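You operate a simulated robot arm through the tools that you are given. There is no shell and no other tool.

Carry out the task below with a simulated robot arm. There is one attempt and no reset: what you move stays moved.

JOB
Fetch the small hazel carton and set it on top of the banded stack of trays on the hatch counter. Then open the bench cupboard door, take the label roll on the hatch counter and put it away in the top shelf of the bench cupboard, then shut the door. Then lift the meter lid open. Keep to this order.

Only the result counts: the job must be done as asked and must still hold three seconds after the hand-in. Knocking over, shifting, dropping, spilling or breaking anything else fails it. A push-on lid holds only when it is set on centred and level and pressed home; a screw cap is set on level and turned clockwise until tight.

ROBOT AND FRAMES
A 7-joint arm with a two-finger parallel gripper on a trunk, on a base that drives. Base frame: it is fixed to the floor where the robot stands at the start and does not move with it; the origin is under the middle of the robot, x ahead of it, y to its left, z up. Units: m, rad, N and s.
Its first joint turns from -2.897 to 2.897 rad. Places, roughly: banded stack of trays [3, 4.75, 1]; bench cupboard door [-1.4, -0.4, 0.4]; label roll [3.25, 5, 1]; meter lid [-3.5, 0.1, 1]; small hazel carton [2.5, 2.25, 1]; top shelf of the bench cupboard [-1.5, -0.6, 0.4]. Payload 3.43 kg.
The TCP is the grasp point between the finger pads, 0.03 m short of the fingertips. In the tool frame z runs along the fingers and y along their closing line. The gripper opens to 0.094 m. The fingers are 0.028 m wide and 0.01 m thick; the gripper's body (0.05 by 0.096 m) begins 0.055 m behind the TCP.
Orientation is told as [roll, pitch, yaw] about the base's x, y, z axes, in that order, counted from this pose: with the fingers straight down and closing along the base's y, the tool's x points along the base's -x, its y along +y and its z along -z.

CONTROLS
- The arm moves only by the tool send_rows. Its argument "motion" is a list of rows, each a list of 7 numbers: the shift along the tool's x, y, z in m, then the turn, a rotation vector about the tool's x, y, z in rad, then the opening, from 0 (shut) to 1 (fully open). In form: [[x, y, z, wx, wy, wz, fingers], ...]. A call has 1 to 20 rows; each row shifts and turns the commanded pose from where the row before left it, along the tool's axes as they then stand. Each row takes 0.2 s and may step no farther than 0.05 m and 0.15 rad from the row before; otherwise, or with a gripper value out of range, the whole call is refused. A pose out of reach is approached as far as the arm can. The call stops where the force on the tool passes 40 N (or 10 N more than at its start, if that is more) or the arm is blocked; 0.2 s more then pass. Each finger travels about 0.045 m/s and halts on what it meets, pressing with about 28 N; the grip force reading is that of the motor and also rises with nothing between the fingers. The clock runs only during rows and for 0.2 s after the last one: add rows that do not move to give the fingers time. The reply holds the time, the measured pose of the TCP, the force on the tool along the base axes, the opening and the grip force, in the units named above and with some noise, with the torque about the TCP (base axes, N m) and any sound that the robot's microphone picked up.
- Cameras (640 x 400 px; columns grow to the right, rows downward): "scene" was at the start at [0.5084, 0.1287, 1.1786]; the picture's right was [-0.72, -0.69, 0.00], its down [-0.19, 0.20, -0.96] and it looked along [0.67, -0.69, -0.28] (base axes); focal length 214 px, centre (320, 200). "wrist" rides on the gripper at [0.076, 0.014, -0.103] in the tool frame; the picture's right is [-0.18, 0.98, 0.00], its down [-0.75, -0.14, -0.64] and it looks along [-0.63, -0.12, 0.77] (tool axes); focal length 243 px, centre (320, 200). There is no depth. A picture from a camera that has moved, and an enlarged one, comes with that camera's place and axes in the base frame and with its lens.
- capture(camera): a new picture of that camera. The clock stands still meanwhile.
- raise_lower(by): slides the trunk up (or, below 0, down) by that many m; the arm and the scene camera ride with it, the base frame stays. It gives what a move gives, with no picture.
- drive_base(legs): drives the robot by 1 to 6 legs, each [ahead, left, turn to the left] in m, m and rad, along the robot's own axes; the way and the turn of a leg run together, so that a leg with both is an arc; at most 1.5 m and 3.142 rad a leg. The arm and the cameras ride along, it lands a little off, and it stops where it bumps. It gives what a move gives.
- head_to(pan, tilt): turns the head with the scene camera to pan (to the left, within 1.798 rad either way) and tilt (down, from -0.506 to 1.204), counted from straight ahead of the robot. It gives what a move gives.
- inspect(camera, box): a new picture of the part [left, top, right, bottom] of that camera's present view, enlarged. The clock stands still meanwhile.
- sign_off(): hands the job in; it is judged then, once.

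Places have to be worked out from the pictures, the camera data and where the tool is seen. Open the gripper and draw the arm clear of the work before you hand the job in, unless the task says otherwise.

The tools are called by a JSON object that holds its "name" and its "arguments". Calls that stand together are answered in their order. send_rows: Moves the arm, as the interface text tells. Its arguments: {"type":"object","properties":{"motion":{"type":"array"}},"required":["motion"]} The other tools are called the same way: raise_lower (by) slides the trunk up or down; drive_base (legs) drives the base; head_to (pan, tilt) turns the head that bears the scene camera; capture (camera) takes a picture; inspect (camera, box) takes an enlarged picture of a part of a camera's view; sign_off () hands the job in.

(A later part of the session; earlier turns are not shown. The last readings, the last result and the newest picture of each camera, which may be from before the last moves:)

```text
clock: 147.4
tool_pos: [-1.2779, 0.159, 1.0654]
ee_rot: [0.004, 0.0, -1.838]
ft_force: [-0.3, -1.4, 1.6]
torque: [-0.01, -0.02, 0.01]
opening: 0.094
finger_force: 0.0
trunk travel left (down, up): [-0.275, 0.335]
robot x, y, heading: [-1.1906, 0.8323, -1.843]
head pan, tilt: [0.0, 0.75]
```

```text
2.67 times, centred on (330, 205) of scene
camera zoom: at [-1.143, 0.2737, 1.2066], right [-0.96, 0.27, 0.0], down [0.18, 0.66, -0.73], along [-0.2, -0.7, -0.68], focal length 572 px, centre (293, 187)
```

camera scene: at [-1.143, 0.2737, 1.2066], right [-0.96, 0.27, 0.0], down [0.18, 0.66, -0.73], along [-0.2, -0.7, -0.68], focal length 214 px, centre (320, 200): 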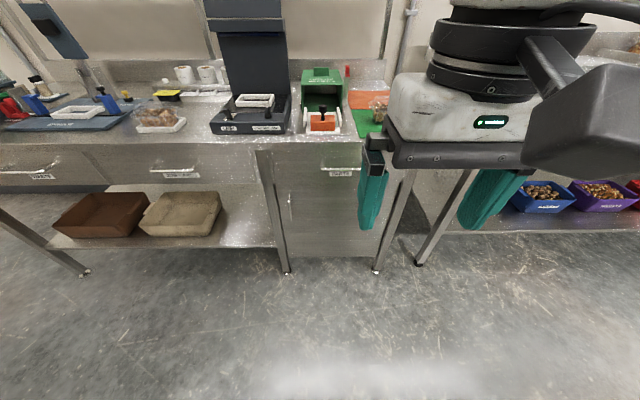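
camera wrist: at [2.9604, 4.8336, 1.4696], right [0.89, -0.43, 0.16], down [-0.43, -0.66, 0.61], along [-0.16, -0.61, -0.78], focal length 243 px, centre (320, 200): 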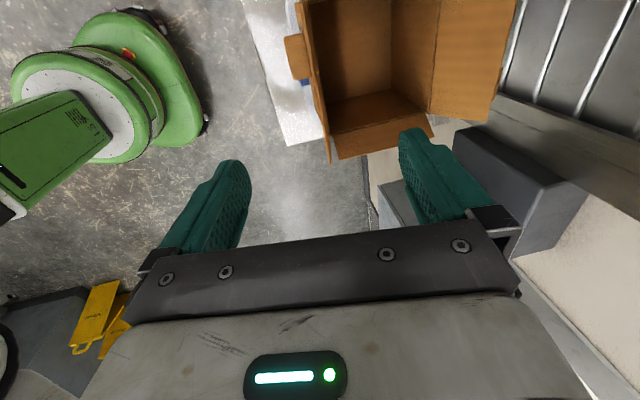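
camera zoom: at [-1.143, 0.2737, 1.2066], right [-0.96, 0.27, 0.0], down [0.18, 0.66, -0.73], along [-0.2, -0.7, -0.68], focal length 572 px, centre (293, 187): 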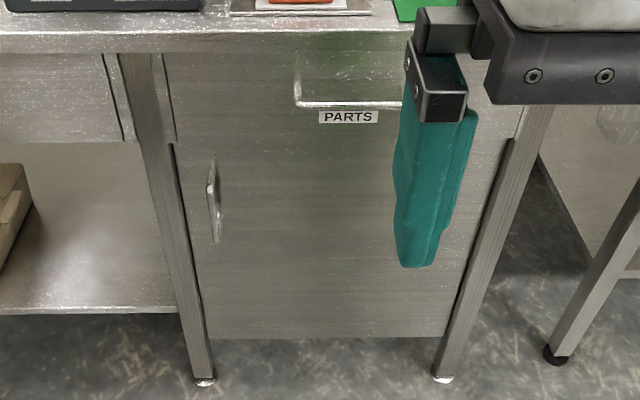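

The vertical pull handle is on the left of the door, so it hinges on the right. I move the arm out of the view and look again from a lower trunk.

{"name": "send_rows", "arguments": {"motion": [[0, -0.045, -0.02, 0, 0, 0, 1], [0, -0.045, -0.02, 0, 0, 0, 1], [0, -0.045, -0.02, 0, 0, 0, 1], [0, -0.045, -0.02, 0, 0, 0, 1], [0, -0.045, -0.02, 0, 0, 0, 1]]}}

{"name": "raise_lower", "arguments": {"by": -0.2}}

{"name": "head_to", "arguments": {"pan": -0.1, "tilt": 0.65}}

{"name": "capture", "arguments": {"camera": "scene"}}

{"name": "inspect", "arguments": {"camera": "scene", "box": [210, 80, 450, 280]}}

```text
clock: 148.7
tool_pos: [-1.4959, 0.2178, 1.1676]
ee_rot: [0.003, 0.001, -1.836]
ft_force: [0.2, -0.3, 0.1]
torque: [0.02, 0.02, -0.01]
opening: 0.094
finger_force: 0.1
trunk travel left (down, up): [-0.275, 0.335]
robot x, y, heading: [-1.1897, 0.8315, -1.84]
head pan, tilt: [0.0, 0.75]
```

```text
clock: 150.8
tool_pos: [-1.4949, 0.218, 0.9673]
ee_rot: [0.004, -0.002, -1.837]
ft_force: [-0.2, 0.0, -0.1]
torque: [-0.05, -0.02, 0.0]
opening: 0.0943
finger_force: 0.0
trunk travel left (down, up): [-0.075, 0.535]
robot x, y, heading: [-1.1922, 0.8332, -1.842]
head pan, tilt: [0.0, 0.75]
```

```text
clock: 151.5
tool_pos: [-1.4969, 0.2173, 0.9658]
ee_rot: [0.005, 0.001, -1.838]
ft_force: [-0.2, 0.0, 0.3]
torque: [-0.01, 0.01, -0.04]
opening: 0.0936
finger_force: 0.1
trunk travel left (down, up): [-0.075, 0.535]
robot x, y, heading: [-1.1894, 0.8329, -1.844]
head pan, tilt: [-0.099, 0.649]
```

```text
taken
camera scene: at [-1.1522, 0.2727, 1.0152], right [-0.93, 0.36, 0.0], down [0.22, 0.56, -0.8], along [-0.29, -0.74, -0.61], focal length 214 px, centre (320, 200)
```

scene: 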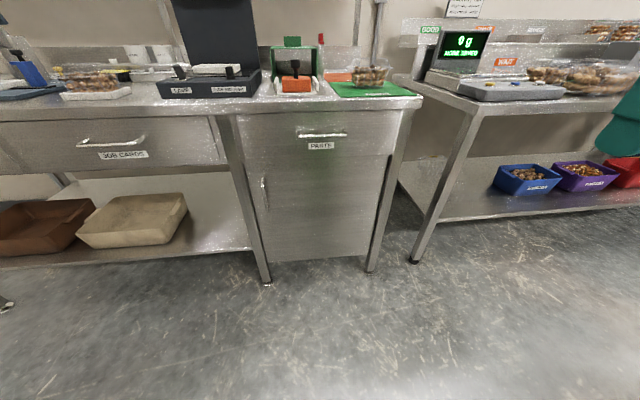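

```text
2.00 times, centred on (330, 180) of scene
camera zoom: at [-1.1522, 0.2727, 1.0152], right [-0.93, 0.36, 0.0], down [0.22, 0.56, -0.8], along [-0.29, -0.74, -0.61], focal length 429 px, centre (300, 240)
```

zoom: 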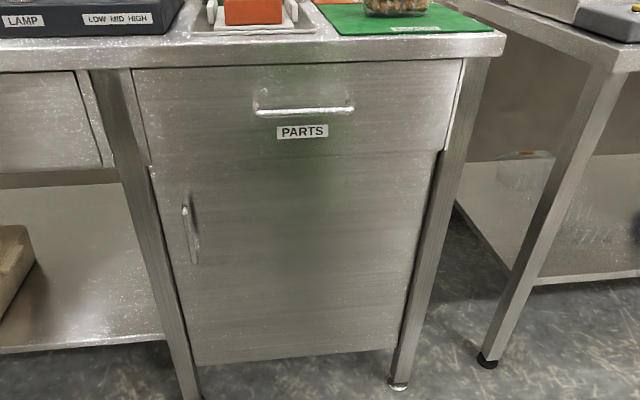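

Geometry: door plane is 1.20 m ahead, hinge edge ≈0.13 m right of me, handle bar ≈0.32 m left at z 0.50–0.63. I shift the base so the door can swing clear: 0.33 ahead, 0.35 left.

{"name": "drive_base", "arguments": {"legs": [[0, 0.35, 0], [0.33, 0, 0]]}}

{"name": "head_to", "arguments": {"pan": -0.35, "tilt": 0.85}}

{"name": "capture", "arguments": {"camera": "scene"}}

```text
clock: 155.5
tool_pos: [-1.2488, -0.1939, 0.9648]
ee_rot: [0.002, 0.0, -1.837]
ft_force: [0.1, 0.3, 0.4]
torque: [-0.01, 0.0, 0.01]
opening: 0.0942
finger_force: 0.1
trunk travel left (down, up): [-0.075, 0.535]
robot x, y, heading: [-0.9435, 0.4196, -1.842]
head pan, tilt: [-0.099, 0.649]
```

```text
clock: 156.3
tool_pos: [-1.2486, -0.1931, 0.9659]
ee_rot: [0.003, 0.0, -1.837]
ft_force: [0.3, -0.4, -0.4]
torque: [0.02, 0.0, -0.01]
opening: 0.0941
finger_force: 0.0
trunk travel left (down, up): [-0.075, 0.535]
robot x, y, heading: [-0.9441, 0.4213, -1.845]
head pan, tilt: [-0.351, 0.85]
```

```text
taken
camera scene: at [-0.9193, -0.1223, 0.9986], right [-0.81, 0.58, 0.0], down [0.44, 0.61, -0.66], along [-0.39, -0.54, -0.75], focal length 214 px, centre (320, 200)
```

scene: 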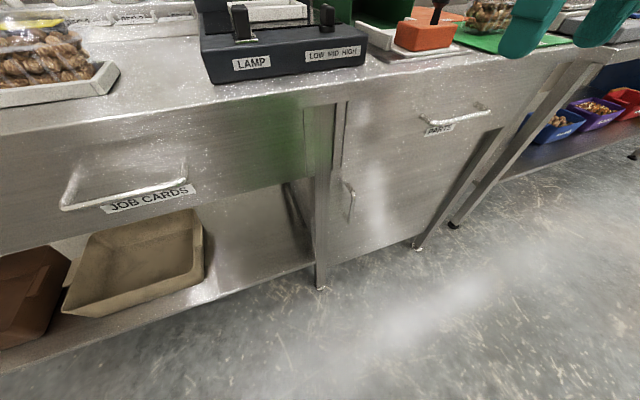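

I enlarge the handle from this second position to triangulate it.

{"name": "inspect", "arguments": {"camera": "scene", "box": [300, 90, 460, 290]}}

```text
2.00 times, centred on (380, 190) of scene
camera zoom: at [-0.9193, -0.1223, 0.9986], right [-0.81, 0.58, 0.0], down [0.44, 0.61, -0.66], along [-0.39, -0.54, -0.75], focal length 429 px, centre (200, 220)
```

zoom: 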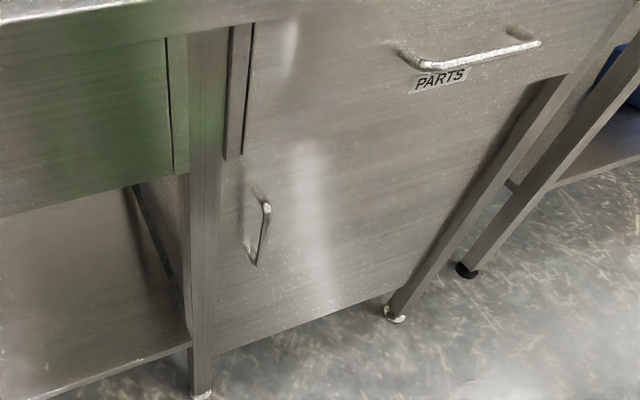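

Handle bar triangulated at (−1.193, −0.3645), z 0.506–0.624. I lower the trunk, tilt the fingers 55° forward and shift left in line with the handle.

{"name": "raise_lower", "arguments": {"by": -0.07}}

{"name": "send_rows", "arguments": {"motion": [[0, 0.0143, 0, 0, -0.137, 0, 1], [0, 0.0143, 0, 0, -0.137, 0, 1], [0, 0.0143, 0, 0, -0.137, 0, 1], [0, 0.0143, 0, 0, -0.137, 0, 1], [0, 0.0143, 0, 0, -0.137, 0, 1], [0, 0.0143, 0, 0, -0.137, 0, 1], [0, 0.0143, 0, 0, -0.138, 0, 1]]}}

{"name": "capture", "arguments": {"camera": "scene"}}

```text
clock: 157.4
tool_pos: [-1.2479, -0.1934, 0.8969]
ee_rot: [0.004, -0.001, -1.837]
ft_force: [0.2, 0.2, -0.1]
torque: [-0.01, -0.02, -0.02]
opening: 0.0941
finger_force: 0.1
trunk travel left (down, up): [-0.005, 0.605]
robot x, y, heading: [-0.9448, 0.4196, -1.847]
head pan, tilt: [-0.351, 0.85]
```

```text
clock: 159.0
tool_pos: [-1.1518, -0.2212, 0.8968]
ee_rot: [0.007, -0.962, -1.845]
ft_force: [-0.5, 0.2, 0.5]
torque: [-0.01, 0.02, -0.01]
opening: 0.0942
finger_force: 0.0
trunk travel left (down, up): [-0.005, 0.605]
robot x, y, heading: [-0.9418, 0.4176, -1.845]
head pan, tilt: [-0.351, 0.85]
```

```text
taken
camera scene: at [-0.9193, -0.1223, 0.9286], right [-0.81, 0.58, 0.0], down [0.44, 0.61, -0.66], along [-0.39, -0.54, -0.75], focal length 214 px, centre (320, 200)
```

scene: 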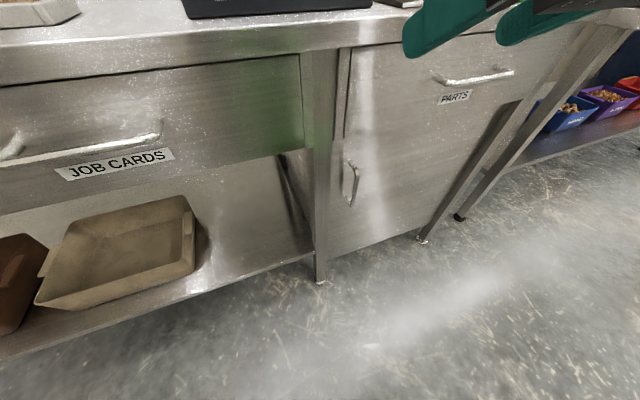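

The tilt was reached cleanly. I descend to the pre-grasp point in front of the handle.

{"name": "send_rows", "arguments": {"motion": [[0.0265, 0, 0.0295, 0, 0, 0, 1], [0.0265, 0, 0.0295, 0, 0, 0, 1], [0.0265, 0, 0.0295, 0, 0, 0, 1], [0.0265, 0, 0.0295, 0, 0, 0, 1], [0.0265, 0, 0.0295, 0, 0, 0, 1], [0.0265, 0, 0.0295, 0, 0, 0, 1], [0.0265, 0, 0.0295, 0, 0, 0, 1]]}}

{"name": "capture", "arguments": {"camera": "scene"}}

{"name": "capture", "arguments": {"camera": "wrist"}}

```text
clock: 160.6
tool_pos: [-1.17, -0.2792, 0.6565]
ee_rot: [0.002, -0.96, -1.842]
ft_force: [0.4, 0.9, 0.0]
torque: [-0.01, -0.01, 0.01]
opening: 0.0938
finger_force: 0.1
out of reach, approached as far as the arm can: row 4, 5
trunk travel left (down, up): [-0.005, 0.605]
robot x, y, heading: [-0.944, 0.4184, -1.844]
head pan, tilt: [-0.351, 0.85]
```

```text
taken
camera scene: at [-0.9193, -0.1222, 0.9287], right [-0.81, 0.58, 0.0], down [0.44, 0.61, -0.66], along [-0.39, -0.54, -0.75], focal length 214 px, centre (320, 200)
```

scene: 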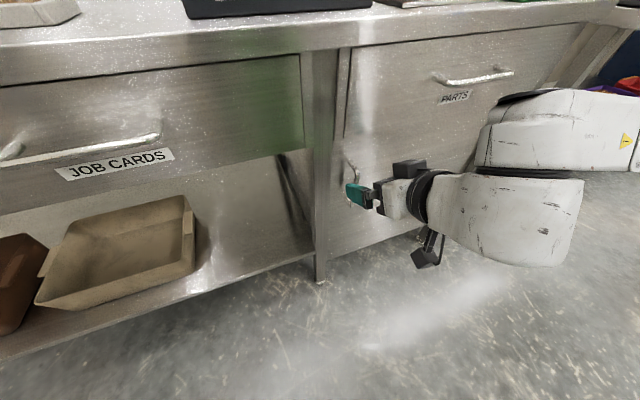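

```text
taken
camera wrist: at [-1.1221, -0.1621, 0.6536], right [0.92, -0.36, 0.15], down [-0.11, 0.13, 0.99], along [-0.38, -0.92, 0.08], focal length 243 px, centre (320, 200)
```

wrist: 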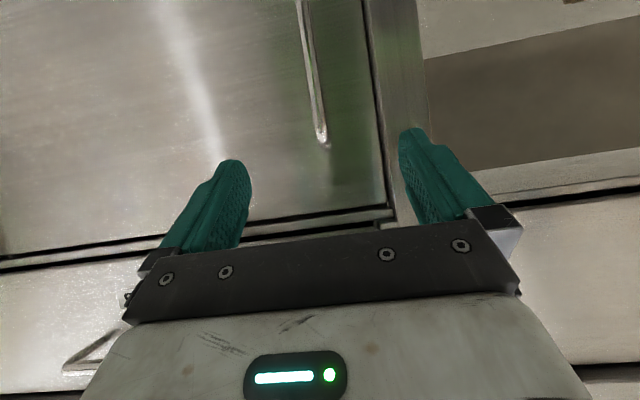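

The handle is lined up between the fingers. I advance onto it (about 0.117 m along the fingers, slightly down).

{"name": "send_rows", "arguments": {"motion": [[0.006, 0, 0.029, 0, 0, 0, 1], [0.006, 0, 0.029, 0, 0, 0, 1], [0.006, 0, 0.029, 0, 0, 0, 1], [0.006, 0, 0.025, 0, 0, 0, 1]]}}

{"name": "capture", "arguments": {"camera": "wrist"}}

{"name": "inspect", "arguments": {"camera": "scene", "box": [300, 110, 480, 280]}}

```text
clock: 161.6
tool_pos: [-1.1861, -0.3462, 0.5826]
ee_rot: [0.012, -0.964, -1.842]
ft_force: [-1.7, 10.6, 6.9]
torque: [-0.25, -0.3, 0.44]
opening: 0.0921
finger_force: 0.1
trunk travel left (down, up): [-0.005, 0.605]
robot x, y, heading: [-0.9448, 0.4198, -1.848]
head pan, tilt: [-0.351, 0.85]
stopped in row 4: the force on the tool passed its limit at 61 N (the readings are from after the stop); the commanded pose is now the measured one
```

```text
taken
camera wrist: at [-1.1388, -0.2277, 0.5796], right [0.92, -0.36, 0.16], down [-0.12, 0.13, 0.98], along [-0.37, -0.93, 0.08], focal length 243 px, centre (320, 200)
```

wrist: 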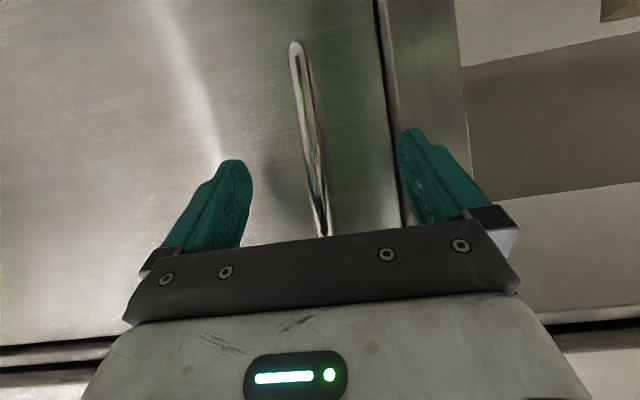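

```text
2.35 times, centred on (390, 195) of scene
camera zoom: at [-0.9196, -0.1218, 0.9289], right [-0.81, 0.58, 0.0], down [0.44, 0.61, -0.66], along [-0.39, -0.54, -0.75], focal length 505 px, centre (155, 212)
```

zoom: 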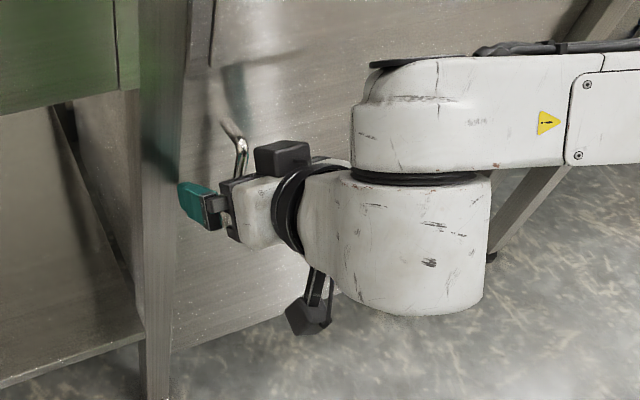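

The left finger met the bench leg beside the door (fingers were too wide). I back off 3 cm, narrow the fingers to about half, and advance again.

{"name": "send_rows", "arguments": {"motion": [[0, 0, -0.02, 0, 0, 0, 0.8], [0, 0, -0.02, 0, 0, 0, 0.6], [0, 0, 0, 0, 0, 0, 0.42], [0, 0, 0, 0, 0, 0, 0.42], [0, 0, 0, 0, 0, 0, 0.42]]}}

{"name": "capture", "arguments": {"camera": "wrist"}}

```text
clock: 162.8
tool_pos: [-1.1771, -0.3154, 0.6055]
ee_rot: [0.013, -0.961, -1.842]
ft_force: [0.3, 0.5, -0.3]
torque: [0.01, 0.02, 0.02]
opening: 0.0395
finger_force: 0.1
trunk travel left (down, up): [-0.005, 0.605]
robot x, y, heading: [-0.9431, 0.4171, -1.843]
head pan, tilt: [-0.351, 0.85]
```

```text
taken
camera wrist: at [-1.1301, -0.1967, 0.6021], right [0.92, -0.36, 0.16], down [-0.12, 0.13, 0.98], along [-0.37, -0.93, 0.08], focal length 243 px, centre (320, 200)
```

wrist: 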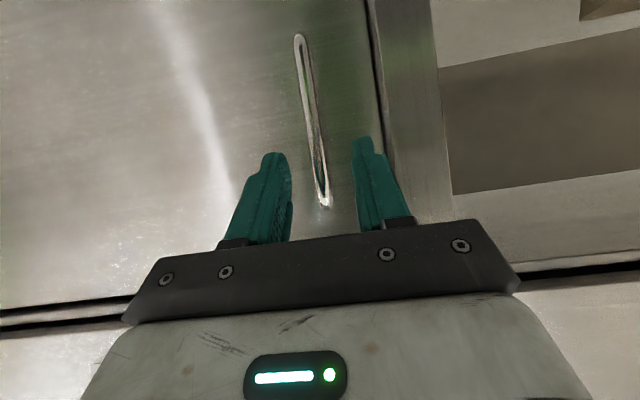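

The bar is centred between the narrowed fingers and the leg is clear. I advance 0.05 m along the fingers and close.

{"name": "send_rows", "arguments": {"motion": [[0, 0, 0.02, 0, 0, 0, 0.42], [0, 0, 0.018, 0, 0, 0, 0.42], [0, 0, 0.012, 0, 0, 0, 0.42]]}}

{"name": "capture", "arguments": {"camera": "wrist"}}

```text
clock: 163.6
tool_pos: [-1.1882, -0.355, 0.5771]
ee_rot: [0.011, -0.961, -1.842]
ft_force: [-0.1, -0.5, 0.0]
torque: [-0.02, 0.03, 0.01]
opening: 0.0393
finger_force: 0.0
trunk travel left (down, up): [-0.005, 0.605]
robot x, y, heading: [-0.9425, 0.4188, -1.847]
head pan, tilt: [-0.351, 0.85]
```

```text
taken
camera wrist: at [-1.141, -0.2365, 0.5735], right [0.92, -0.36, 0.16], down [-0.12, 0.13, 0.98], along [-0.37, -0.93, 0.08], focal length 243 px, centre (320, 200)
```

wrist: 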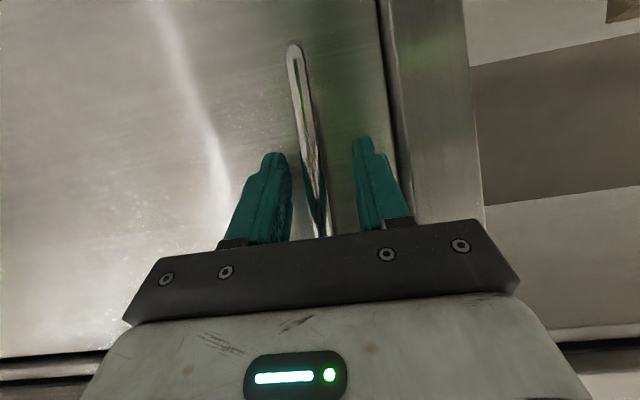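

No contact force; the bar is between the pads. I close on it.

{"name": "send_rows", "arguments": {"motion": [[0, 0, 0, 0, 0, 0, 0], [0, 0, 0, 0, 0, 0, 0], [0, 0, 0, 0, 0, 0, 0], [0, 0, 0, 0, 0, 0, 0]]}}

{"name": "capture", "arguments": {"camera": "wrist"}}

```text
clock: 164.6
tool_pos: [-1.1919, -0.3549, 0.5764]
ee_rot: [0.008, -0.962, -1.845]
ft_force: [-17.4, 7.1, -0.3]
torque: [-0.04, -0.14, -0.12]
opening: 0.016
finger_force: 45.2
trunk travel left (down, up): [-0.005, 0.605]
robot x, y, heading: [-0.9463, 0.4212, -1.846]
head pan, tilt: [-0.351, 0.85]
```

```text
taken
camera wrist: at [-1.143, -0.2361, 0.5734], right [0.92, -0.36, 0.16], down [-0.12, 0.13, 0.98], along [-0.37, -0.92, 0.08], focal length 243 px, centre (320, 200)
```

wrist: 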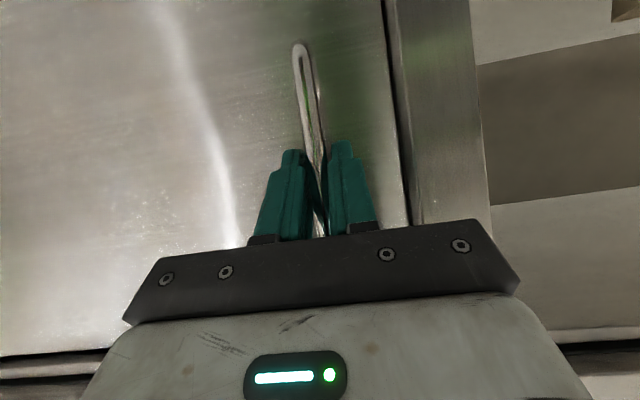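

The handle is gripped (opening 16 mm). I pull the door along its arc about the right-hand hinge, turning the hand with it, 15° first.

{"name": "send_rows", "arguments": {"motion": [[0.0111, -0.006, -0.0159, -0.0358, 0, -0.0251, 0], [0.0111, -0.003, -0.0159, -0.0358, 0, -0.0251, 0], [0.0111, -0.003, -0.0159, -0.0358, 0, -0.0251, 0], [0.0111, -0.003, -0.0159, -0.0358, 0, -0.0251, 0], [0.0111, -0.003, -0.0159, -0.0358, 0, -0.0251, 0], [0.0111, -0.003, -0.0159, -0.0358, 0, -0.0251, 0]]}}

{"name": "capture", "arguments": {"camera": "wrist"}}

{"name": "capture", "arguments": {"camera": "scene"}}

```text
clock: 165.9
tool_pos: [-1.1889, -0.2372, 0.5777]
ee_rot: [0.016, -0.962, -1.574]
ft_force: [19.1, 2.3, 0.4]
torque: [0.09, 0.18, 0.02]
opening: 0.0159
finger_force: 44.7
trunk travel left (down, up): [-0.005, 0.605]
robot x, y, heading: [-0.9428, 0.4232, -1.839]
head pan, tilt: [-0.351, 0.85]
```

```text
taken
camera wrist: at [-1.174, -0.1099, 0.5733], right [0.98, -0.1, 0.16], down [-0.15, 0.09, 0.98], along [-0.11, -0.99, 0.08], focal length 243 px, centre (320, 200)
```

wrist: 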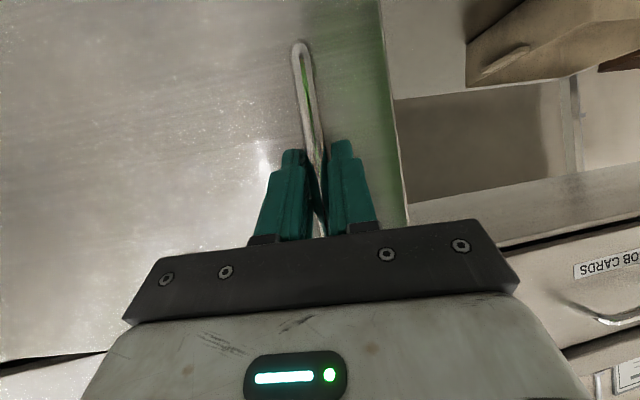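

```text
taken
camera scene: at [-0.9183, -0.1222, 0.9286], right [-0.81, 0.58, 0.0], down [0.44, 0.61, -0.66], along [-0.39, -0.54, -0.75], focal length 214 px, centre (320, 200)
```

scene: 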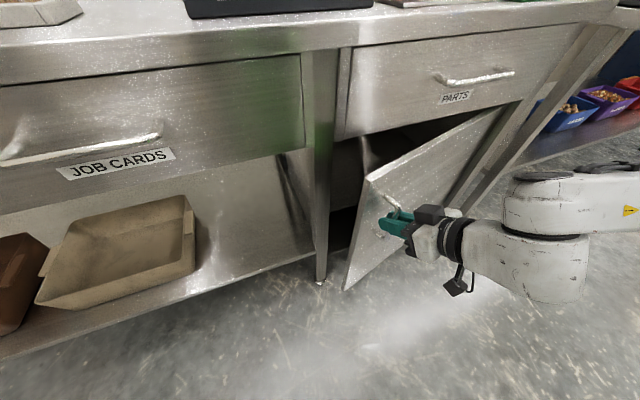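

The door is swinging open smoothly. I continue the arc with a slight radius correction for another 20°.

{"name": "send_rows", "arguments": {"motion": [[0.0111, 0.002, -0.0159, -0.0358, 0, -0.0251, 0], [0.0111, -0.0015, -0.0159, -0.0358, 0, -0.0251, 0], [0.0111, -0.0015, -0.0159, -0.0358, 0, -0.0251, 0], [0.0111, -0.0015, -0.0159, -0.0358, 0, -0.0251, 0]]}}

{"name": "capture", "arguments": {"camera": "scene"}}

```text
clock: 166.9
tool_pos: [-1.2028, -0.1602, 0.5772]
ee_rot: [0.003, -0.964, -1.4]
ft_force: [-16.0, -3.7, 16.0]
torque: [0.51, -0.04, -0.18]
opening: 0.0163
finger_force: 44.7
trunk travel left (down, up): [-0.005, 0.605]
robot x, y, heading: [-0.9464, 0.4162, -1.842]
head pan, tilt: [-0.351, 0.85]
```

```text
taken
camera scene: at [-0.9204, -0.1221, 0.9289], right [-0.81, 0.59, 0.0], down [0.44, 0.61, -0.66], along [-0.39, -0.54, -0.75], focal length 214 px, centre (320, 200)
```

scene: 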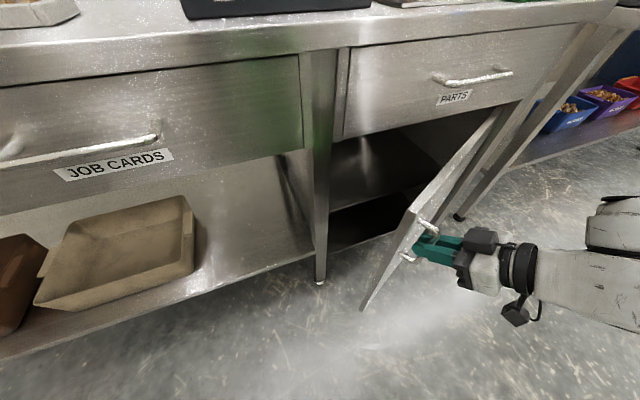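

Door is around 30° open. I continue the arc with radius trimmed the other way.

{"name": "send_rows", "arguments": {"motion": [[0.0111, -0.006, -0.0159, -0.0358, 0, -0.0251, 0], [0.0111, -0.0025, -0.0159, -0.0358, 0, -0.0251, 0], [0.0111, -0.0025, -0.0159, -0.0358, 0, -0.0251, 0], [0.0111, -0.0025, -0.0159, -0.0358, 0, -0.0251, 0]]}}

{"name": "capture", "arguments": {"camera": "scene"}}

```text
clock: 167.9
tool_pos: [-1.2299, -0.0878, 0.5775]
ee_rot: [0.006, -0.966, -1.224]
ft_force: [-10.8, -5.8, 28.7]
torque: [0.28, -0.04, -0.06]
opening: 0.0162
finger_force: 45.0
trunk travel left (down, up): [-0.005, 0.605]
robot x, y, heading: [-0.9448, 0.421, -1.847]
head pan, tilt: [-0.351, 0.85]
```

```text
taken
camera scene: at [-0.9194, -0.1219, 0.929], right [-0.81, 0.58, 0.0], down [0.44, 0.61, -0.66], along [-0.39, -0.54, -0.75], focal length 214 px, centre (320, 200)
```

scene: 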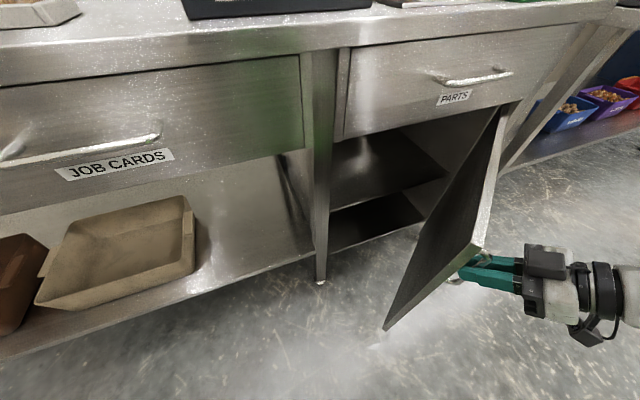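

The door is about 36° open. Vertical load is building in the grip, so I release the handle and back away, then push the door wider from its inner side.

{"name": "send_rows", "arguments": {"motion": [[0, 0, 0, 0, 0, 0, 0.6], [0, 0, 0, 0, 0, 0, 0.6], [0, 0, 0, 0, 0, 0, 0.6], [0, 0, -0.03, 0, 0, 0, 0.6], [0, 0, -0.04, 0, 0, 0, 0.6], [0, 0, -0.04, 0, 0, 0, 0.6]]}}

{"name": "capture", "arguments": {"camera": "scene"}}

{"name": "capture", "arguments": {"camera": "wrist"}}

```text
clock: 169.3
tool_pos: [-1.2486, -0.0363, 0.6142]
ee_rot: [0.018, -0.983, -1.235]
ft_force: [0.7, -0.5, -0.2]
torque: [-0.02, 0.0, 0.01]
opening: 0.0565
finger_force: 0.0
out of reach, approached as far as the arm can: row 6
trunk travel left (down, up): [-0.005, 0.605]
robot x, y, heading: [-0.9442, 0.4186, -1.847]
head pan, tilt: [-0.351, 0.85]
```

```text
taken
camera scene: at [-0.9195, -0.1222, 0.9286], right [-0.81, 0.58, 0.0], down [0.44, 0.61, -0.66], along [-0.39, -0.54, -0.75], focal length 214 px, centre (320, 200)
```

scene: 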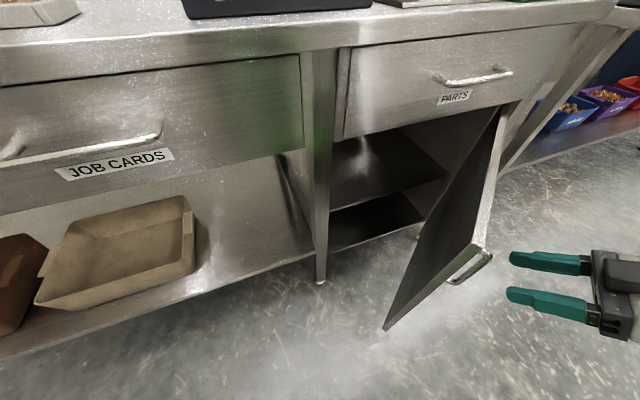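

```text
taken
camera wrist: at [-1.2783, 0.0874, 0.6077], right [0.96, 0.24, 0.16], down [-0.18, 0.06, 0.98], along [0.23, -0.97, 0.1], focal length 243 px, centre (320, 200)
```

wrist: 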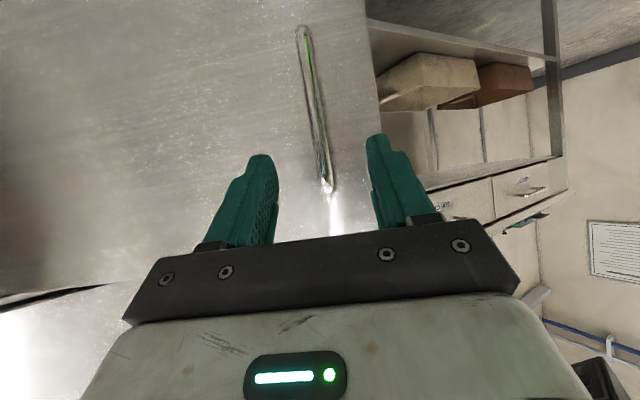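

The door stays where I left it; two shelf levels are visible inside. I raise the hand and turn the fingers straight down, to come behind the door from above.

{"name": "send_rows", "arguments": {"motion": [[-0.0374, 0, -0.025, 0, 0, 0, 0.3], [-0.0374, 0, -0.025, 0, 0, 0, 0], [-0.0374, 0, -0.025, 0, 0, 0, 0], [-0.0374, 0, -0.025, 0, 0, 0, 0], [-0.0374, 0, -0.025, 0, 0, 0, 0], [-0.0374, 0, -0.025, 0, 0, 0, 0], [0, 0, 0, 0, 0.14, 0, 0], [0, 0, 0, 0, 0.14, 0, 0], [0, 0, 0, 0, 0.14, 0, 0], [0, 0, 0, 0, 0.14, 0, 0], [0, 0, 0, 0, 0.14, 0, 0], [0, 0, 0, 0, 0.14, 0, 0], [0, 0, 0, 0, 0.14, 0, 0]]}}

{"name": "capture", "arguments": {"camera": "scene"}}

```text
clock: 171.2
tool_pos: [-1.2309, -0.1135, 0.6464]
ee_rot: [0.025, -0.986, -1.257]
ft_force: [0.3, -0.3, -0.3]
torque: [0.01, 0.04, 0.02]
opening: 0.0002
finger_force: 28.1
out of reach, approached as far as the arm can: row 1, 2, 3, 4, 5, 6, 7, 8, 9
trunk travel left (down, up): [-0.005, 0.605]
robot x, y, heading: [-0.944, 0.4207, -1.845]
head pan, tilt: [-0.351, 0.85]
stopped in row 9: the force on the tool passed its limit at 137 N (the readings are from after the stop); the commanded pose is now the measured one
```

```text
taken
camera scene: at [-0.9198, -0.1223, 0.9284], right [-0.81, 0.58, 0.0], down [0.44, 0.61, -0.66], along [-0.39, -0.54, -0.75], focal length 214 px, centre (320, 200)
```

scene: 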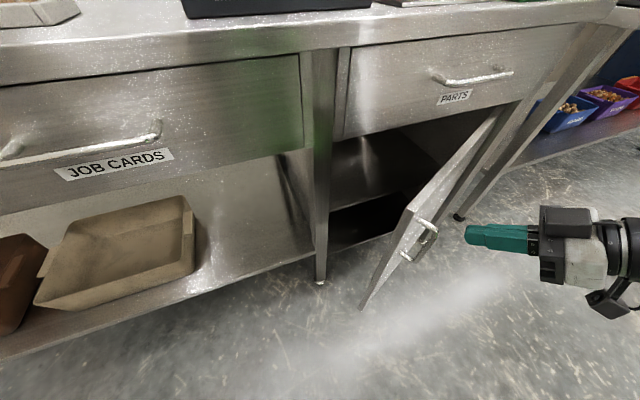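

The arm ran into its limits in that folded posture and nudged the door partly back; nothing else was touched. I use the trunk to lift the hand clear instead.

{"name": "raise_lower", "arguments": {"by": 0.3}}

{"name": "capture", "arguments": {"camera": "scene"}}

```text
clock: 174.2
tool_pos: [-1.2313, -0.1154, 0.9452]
ee_rot: [0.024, -0.985, -1.254]
ft_force: [0.7, 0.4, 0.5]
torque: [0.02, -0.02, 0.01]
opening: 0.0
finger_force: 27.4
trunk travel left (down, up): [-0.305, 0.305]
robot x, y, heading: [-0.9443, 0.4162, -1.842]
head pan, tilt: [-0.351, 0.85]
```

```text
taken
camera scene: at [-0.9198, -0.1224, 1.2286], right [-0.81, 0.58, 0.0], down [0.44, 0.61, -0.66], along [-0.39, -0.54, -0.75], focal length 214 px, centre (320, 200)
```

scene: 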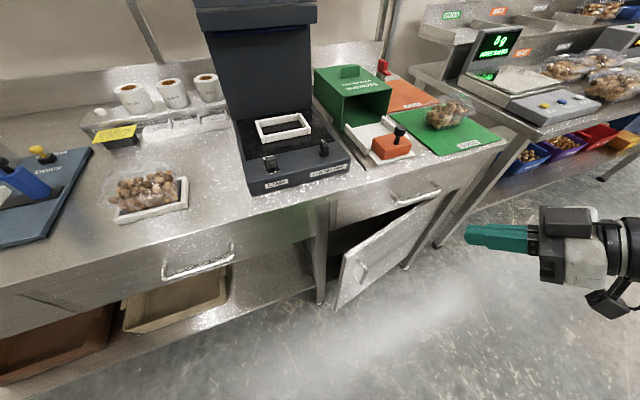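

Hand is clear at z 0.945. I turn the fingers back toward vertical in small steps, checking reach.

{"name": "send_rows", "arguments": {"motion": [[0, 0, 0, 0, 0.12, 0, 0], [0, 0, 0, 0, 0.12, 0, 0], [0, 0, 0, 0, 0.12, 0, 0]]}}

```text
clock: 175.0
tool_pos: [-1.2269, -0.1193, 0.9351]
ee_rot: [0.037, -0.949, -1.266]
ft_force: [-0.3, 0.1, -1.4]
torque: [0.01, 0.02, 0.02]
opening: 0.0002
finger_force: 27.7
out of reach, approached as far as the arm can: row 1, 2, 3
trunk travel left (down, up): [-0.305, 0.305]
robot x, y, heading: [-0.9409, 0.4202, -1.841]
head pan, tilt: [-0.351, 0.85]
```

A joint limit blocks that direction in this folded posture. I undo the tilt command and instead turn the hand's yaw back toward straight ahead while extending forward.

{"name": "send_rows", "arguments": {"motion": [[0, 0, 0, 0, -0.12, 0, 0], [0, 0, 0, 0, -0.12, 0, 0], [0, 0, 0, 0, -0.12, 0, 0], [-0.011, 0, 0.0166, 0.0833, 0, 0.0553, 0], [-0.011, 0, 0.0166, 0.0833, 0, 0.0553, 0], [-0.011, 0, 0.0166, 0.0833, 0, 0.0553, 0]]}}

{"name": "capture", "arguments": {"camera": "scene"}}

```text
clock: 176.4
tool_pos: [-1.2165, -0.1715, 0.9531]
ee_rot: [0.346, -1.262, -1.853]
ft_force: [-0.9, 0.1, 0.9]
torque: [0.0, 0.01, -0.02]
opening: 0.0
finger_force: 28.0
trunk travel left (down, up): [-0.305, 0.305]
robot x, y, heading: [-0.9437, 0.416, -1.845]
head pan, tilt: [-0.351, 0.85]
```

```text
taken
camera scene: at [-0.9198, -0.1223, 1.2287], right [-0.81, 0.58, 0.0], down [0.44, 0.61, -0.66], along [-0.39, -0.54, -0.75], focal length 214 px, centre (320, 200)
```

scene: 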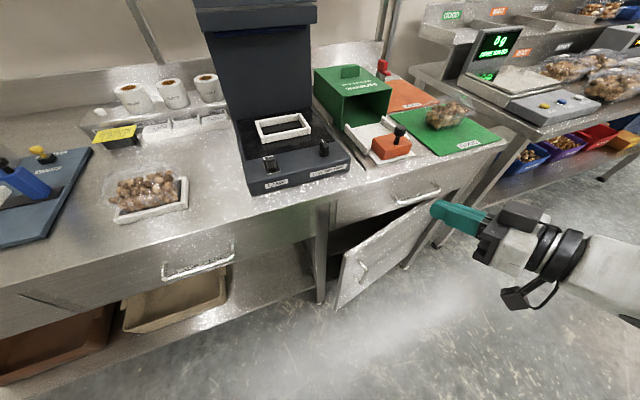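

The yaw is back to straight ahead with no reach problem. I now rotate about the computed axis toward fingers-down in 5 steps.

{"name": "send_rows", "arguments": {"motion": [[0, 0, 0, 0.0298, 0.1249, 0.0218, 0], [0, 0, 0, 0.0298, 0.1249, 0.0218, 0], [0, 0, 0, 0.0298, 0.1249, 0.0218, 0], [0, 0, 0, 0.0298, 0.1249, 0.0218, 0], [0, 0, 0, 0.0298, 0.1249, 0.0218, 0]]}}

```text
clock: 177.6
tool_pos: [-1.2165, -0.1732, 0.9523]
ee_rot: [0.13, -0.629, -1.784]
ft_force: [0.0, 0.4, 0.1]
torque: [-0.02, 0.03, 0.02]
opening: 0.0
finger_force: 28.5
trunk travel left (down, up): [-0.305, 0.305]
robot x, y, heading: [-0.942, 0.42, -1.842]
head pan, tilt: [-0.351, 0.85]
```

Good, no limits reached. I finish the rotation to vertical.

{"name": "send_rows", "arguments": {"motion": [[0, 0, 0, 0.0298, 0.1249, 0.0218, 0], [0, 0, 0, 0.0298, 0.1249, 0.0218, 0], [0, 0, 0, 0.0298, 0.1249, 0.0218, 0], [0, 0, 0, 0.0298, 0.1249, 0.0218, 0], [0, 0, 0, 0.0298, 0.1249, 0.0218, 0]]}}

{"name": "capture", "arguments": {"camera": "scene"}}

{"name": "inspect", "arguments": {"camera": "scene", "box": [280, 170, 460, 320]}}

```text
clock: 178.8
tool_pos: [-1.2171, -0.1717, 0.9549]
ee_rot: [0.0, 0.003, -1.855]
ft_force: [-0.2, 1.2, -1.0]
torque: [-0.06, 0.02, 0.02]
opening: 0.0
finger_force: 27.9
trunk travel left (down, up): [-0.305, 0.305]
robot x, y, heading: [-0.9463, 0.4153, -1.845]
head pan, tilt: [-0.351, 0.85]
```

```text
taken
camera scene: at [-0.9199, -0.1223, 1.2286], right [-0.81, 0.58, 0.0], down [0.44, 0.61, -0.66], along [-0.39, -0.54, -0.75], focal length 214 px, centre (320, 200)
```

scene: 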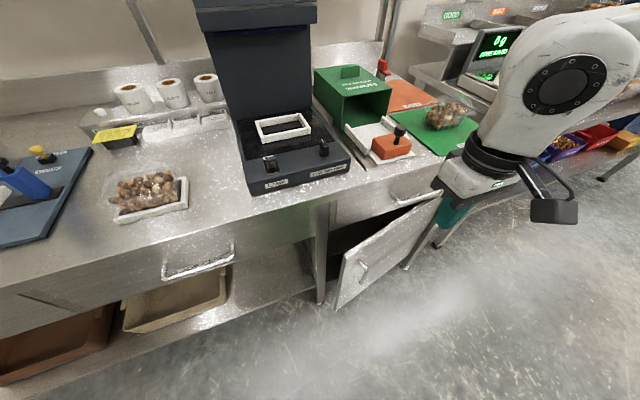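

```text
2.67 times, centred on (370, 245) of scene
camera zoom: at [-0.9199, -0.1223, 1.2286], right [-0.81, 0.58, 0.0], down [0.44, 0.61, -0.66], along [-0.39, -0.54, -0.75], focal length 572 px, centre (187, 80)
```

zoom: 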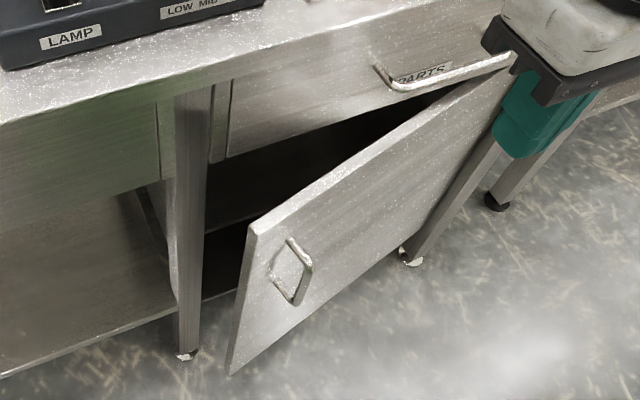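

The door is open about 13° (free edge at 0.751 m ahead). I'll hook its inner face near the top with the closed fingers, tilted 25°, entering around the free edge. First to a point just left of the edge, above door height.

{"name": "send_rows", "arguments": {"motion": [[0, 0.049, 0, 0, -0.1467, 0, 0], [0, 0.049, 0, 0, -0.1467, 0, 0], [0, 0.049, 0, 0, -0.1467, 0, 0], [-0.0137, 0, 0.0407, 0, 0, 0, 0], [-0.0137, 0, 0.0407, 0, 0, 0, 0], [-0.0137, 0, 0.0407, 0, 0, 0, 0], [-0.0137, 0, 0.0407, 0, 0, 0, 0]]}}

{"name": "capture", "arguments": {"camera": "scene"}}

{"name": "capture", "arguments": {"camera": "wrist"}}

```text
clock: 180.4
tool_pos: [-1.1079, -0.3276, 0.8298]
ee_rot: [-0.001, -0.441, -1.854]
ft_force: [0.4, -0.2, 0.6]
torque: [-0.03, 0.05, 0.0]
opening: 0.0
finger_force: 27.8
trunk travel left (down, up): [-0.305, 0.305]
robot x, y, heading: [-0.9405, 0.4192, -1.842]
head pan, tilt: [-0.351, 0.85]
```

```text
taken
camera scene: at [-0.9198, -0.1223, 1.2287], right [-0.81, 0.58, 0.0], down [0.44, 0.61, -0.66], along [-0.39, -0.54, -0.75], focal length 214 px, centre (320, 200)
```

scene: 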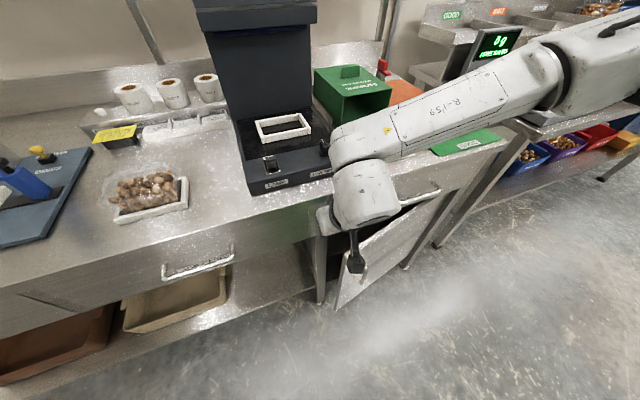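

```text
taken
camera wrist: at [-1.0622, -0.2249, 0.8906], right [0.9, -0.43, 0.08], down [-0.25, -0.35, 0.9], along [-0.36, -0.83, -0.42], focal length 243 px, centre (320, 200)
```

wrist: 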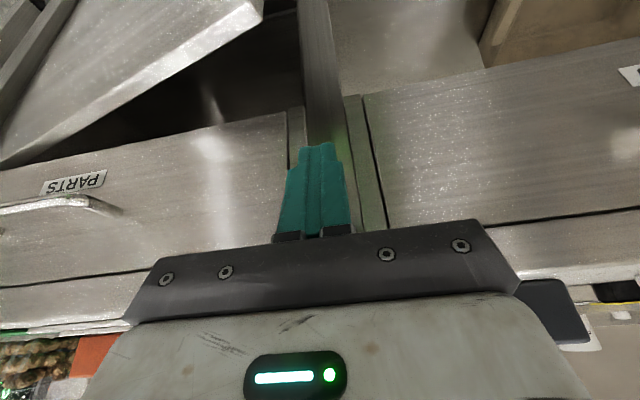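

Clear so far. I lower beside the free edge to TCP z ≈ 0.68.

{"name": "send_rows", "arguments": {"motion": [[0.0092, 0, 0.0371, 0, 0, 0, 0], [0.0092, 0, 0.0371, 0, 0, 0, 0], [0.0092, 0, 0.0371, 0, 0, 0, 0], [0.0092, 0, 0.0371, 0, 0, 0, 0]]}}

{"name": "capture", "arguments": {"camera": "wrist"}}

{"name": "capture", "arguments": {"camera": "scene"}}

```text
clock: 181.4
tool_pos: [-1.1175, -0.3568, 0.6797]
ee_rot: [0.001, -0.441, -1.854]
ft_force: [0.3, 0.1, -1.2]
torque: [0.01, 0.02, 0.01]
opening: 0.0
finger_force: 27.7
trunk travel left (down, up): [-0.305, 0.305]
robot x, y, heading: [-0.9457, 0.4228, -1.84]
head pan, tilt: [-0.351, 0.85]
```

```text
taken
camera wrist: at [-1.0713, -0.2533, 0.7403], right [0.9, -0.43, 0.08], down [-0.25, -0.35, 0.9], along [-0.36, -0.83, -0.42], focal length 243 px, centre (320, 200)
```

wrist: 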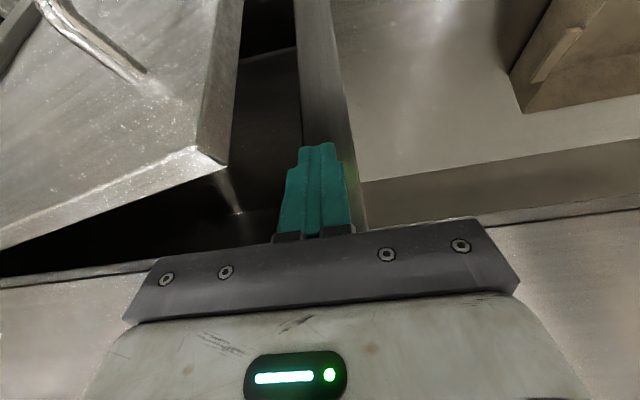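

```text
taken
camera scene: at [-0.9198, -0.1224, 1.2287], right [-0.81, 0.58, 0.0], down [0.44, 0.61, -0.66], along [-0.39, -0.54, -0.75], focal length 214 px, centre (320, 200)
```

scene: 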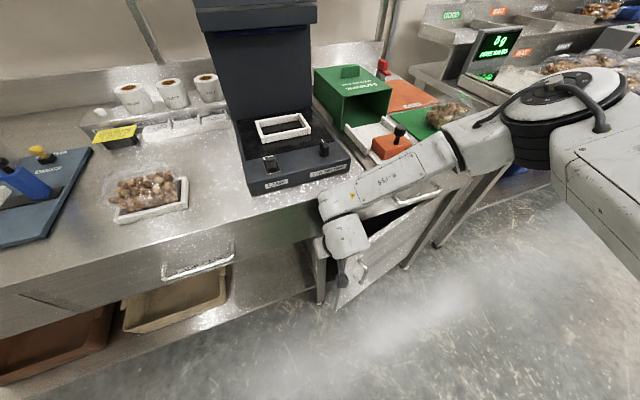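

The wrist view shows the fingers just behind-left of the door's free edge. I slide forward slightly and to the right so they come behind the inner face.

{"name": "send_rows", "arguments": {"motion": [[-0.0072, -0.02, 0.0034, 0, 0, 0, 0], [-0.0072, -0.012, 0.0034, 0, 0, 0, 0], [0, -0.02, 0, 0, 0, 0, 0], [0, -0.02, 0, 0, 0, 0, 0]]}}

{"name": "capture", "arguments": {"camera": "wrist"}}

```text
clock: 182.4
tool_pos: [-1.1901, -0.3509, 0.6793]
ee_rot: [0.001, -0.441, -1.854]
ft_force: [0.7, 0.1, -1.2]
torque: [0.02, 0.02, -0.02]
opening: 0.0
finger_force: 27.5
trunk travel left (down, up): [-0.305, 0.305]
robot x, y, heading: [-0.9447, 0.4187, -1.847]
head pan, tilt: [-0.351, 0.85]
```

```text
taken
camera wrist: at [-1.1448, -0.2483, 0.7397], right [0.9, -0.43, 0.08], down [-0.25, -0.35, 0.9], along [-0.36, -0.83, -0.42], focal length 243 px, centre (320, 200)
```

wrist: 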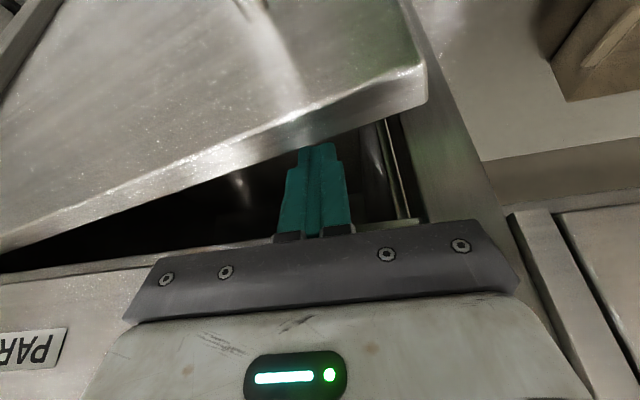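

Fingers are behind the door's inner face. I sweep it open along the arc to about 40°.

{"name": "send_rows", "arguments": {"motion": [[0.0316, -0.0103, -0.0149, 0, 0, 0, 0], [0.0316, -0.0103, -0.0149, 0, 0, 0, 0], [0.0316, -0.0103, -0.0149, 0, 0, 0, 0], [0.0321, -0.015, -0.0151, 0, 0, 0, 0], [0.0309, -0.018, -0.0145, 0, 0, 0, 0], [0.0292, -0.0208, -0.0138, 0, 0, 0, 0]]}}

{"name": "capture", "arguments": {"camera": "wrist"}}

{"name": "capture", "arguments": {"camera": "scene"}}

```text
clock: 183.8
tool_pos: [-1.2127, -0.1307, 0.6792]
ee_rot: [0.002, -0.443, -1.853]
ft_force: [-0.2, -0.5, -0.4]
torque: [0.01, -0.02, 0.03]
opening: 0.0003
finger_force: 27.5
trunk travel left (down, up): [-0.305, 0.305]
robot x, y, heading: [-0.9433, 0.4163, -1.845]
head pan, tilt: [-0.351, 0.85]
```

```text
taken
camera wrist: at [-1.1679, -0.0268, 0.7402], right [0.9, -0.43, 0.08], down [-0.25, -0.35, 0.9], along [-0.36, -0.83, -0.42], focal length 243 px, centre (320, 200)
```

wrist: 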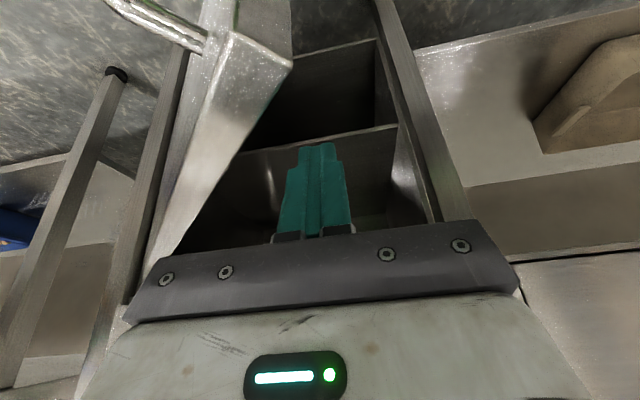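

```text
taken
camera scene: at [-0.9195, -0.1226, 1.2285], right [-0.81, 0.58, 0.0], down [0.44, 0.61, -0.66], along [-0.39, -0.54, -0.75], focal length 214 px, centre (320, 200)
```

scene: 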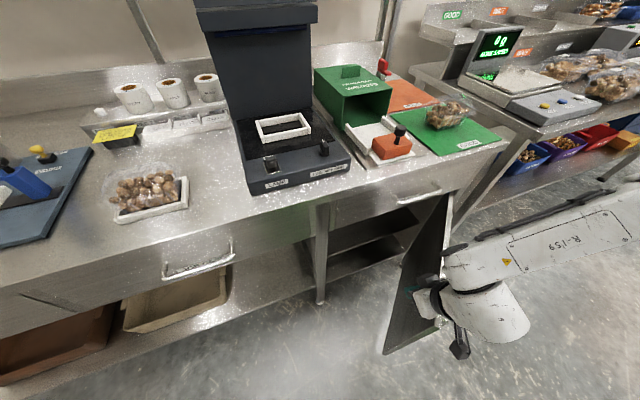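

The door is now around 50° and swings freely. I keep sweeping it toward 70°.

{"name": "send_rows", "arguments": {"motion": [[0.0275, -0.0236, -0.013, 0, 0, 0, 0], [0.0257, -0.0262, -0.0121, 0, 0, 0, 0], [0.0233, -0.0285, -0.011, 0, 0, 0, 0], [0.021, -0.0307, -0.0099, 0, 0, 0, 0], [0.0186, -0.0327, -0.0088, 0, 0, 0, 0], [0.0159, -0.0342, -0.0075, 0, 0, 0, 0]]}}

{"name": "capture", "arguments": {"camera": "scene"}}

{"name": "capture", "arguments": {"camera": "wrist"}}

```text
clock: 185.2
tool_pos: [-1.3424, 0.06, 0.6787]
ee_rot: [0.0, -0.438, -1.852]
ft_force: [-1.0, 0.9, 0.5]
torque: [0.0, 0.01, 0.0]
opening: 0.0001
finger_force: 27.8
trunk travel left (down, up): [-0.305, 0.305]
robot x, y, heading: [-0.9416, 0.4194, -1.845]
head pan, tilt: [-0.351, 0.85]
```

```text
taken
camera scene: at [-0.9196, -0.1225, 1.2285], right [-0.81, 0.58, 0.0], down [0.44, 0.61, -0.66], along [-0.39, -0.54, -0.75], focal length 214 px, centre (320, 200)
```

scene: 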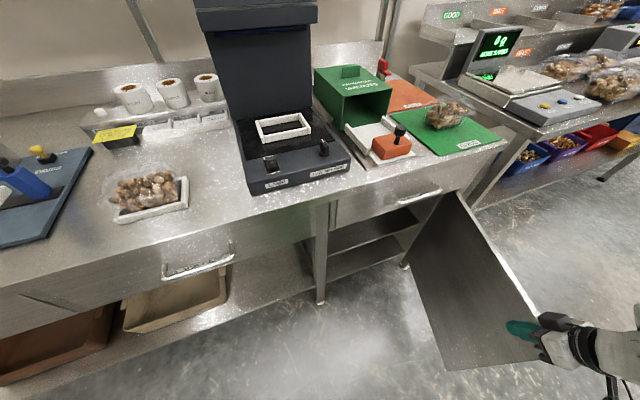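

```text
taken
camera wrist: at [-1.2974, 0.1633, 0.7402], right [0.9, -0.43, 0.08], down [-0.25, -0.35, 0.9], along [-0.36, -0.83, -0.42], focal length 243 px, centre (320, 200)
```

wrist: 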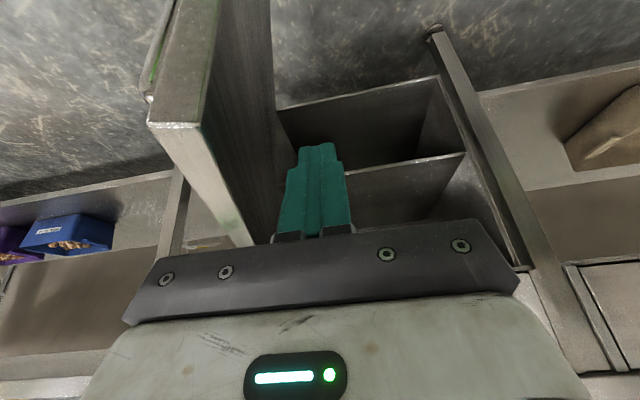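

Door is about 80° open. A few more centimetres to bring it past 90°.

{"name": "send_rows", "arguments": {"motion": [[0.0131, -0.0356, -0.0062, 0, 0, 0, 0], [0.0102, -0.0368, -0.0048, 0, 0, 0, 0], [0.0074, -0.0376, -0.0035, 0, 0, 0, 0]]}}

{"name": "capture", "arguments": {"camera": "scene"}}

{"name": "capture", "arguments": {"camera": "wrist"}}

```text
clock: 186.0
tool_pos: [-1.3798, 0.0725, 0.6791]
ee_rot: [-0.02, -0.44, -1.852]
ft_force: [-0.1, -0.2, -0.1]
torque: [-0.07, -0.01, 0.0]
opening: 0.0002
finger_force: 28.0
out of reach, approached as far as the arm can: row 1, 2, 3
trunk travel left (down, up): [-0.305, 0.305]
robot x, y, heading: [-0.9451, 0.4193, -1.843]
head pan, tilt: [-0.351, 0.85]
```

```text
taken
camera scene: at [-0.9198, -0.1222, 1.2287], right [-0.81, 0.58, 0.0], down [0.44, 0.61, -0.66], along [-0.39, -0.54, -0.75], focal length 214 px, centre (320, 200)
```

scene: 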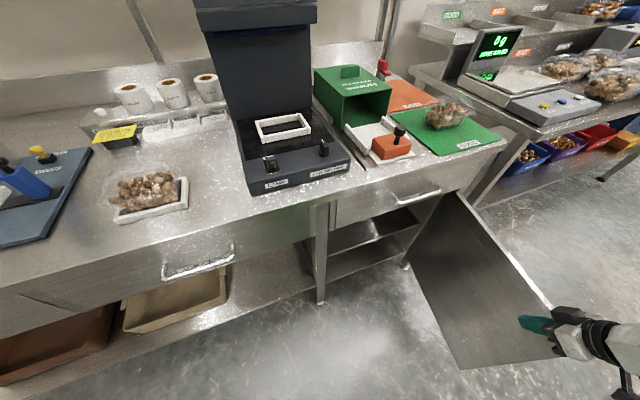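

```text
taken
camera wrist: at [-1.3314, 0.1746, 0.739], right [0.89, -0.44, 0.06], down [-0.24, -0.36, 0.9], along [-0.38, -0.82, -0.42], focal length 243 px, centre (320, 200)
```

wrist: 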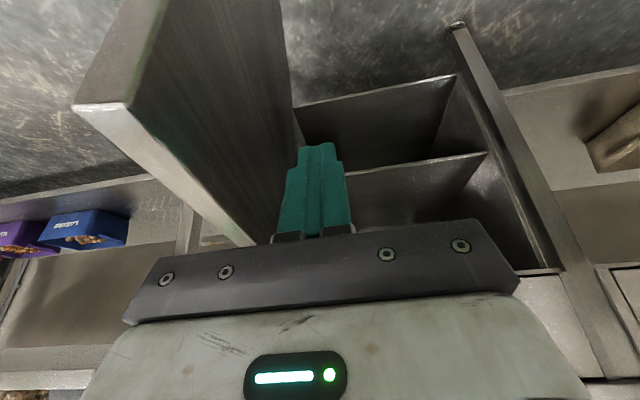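

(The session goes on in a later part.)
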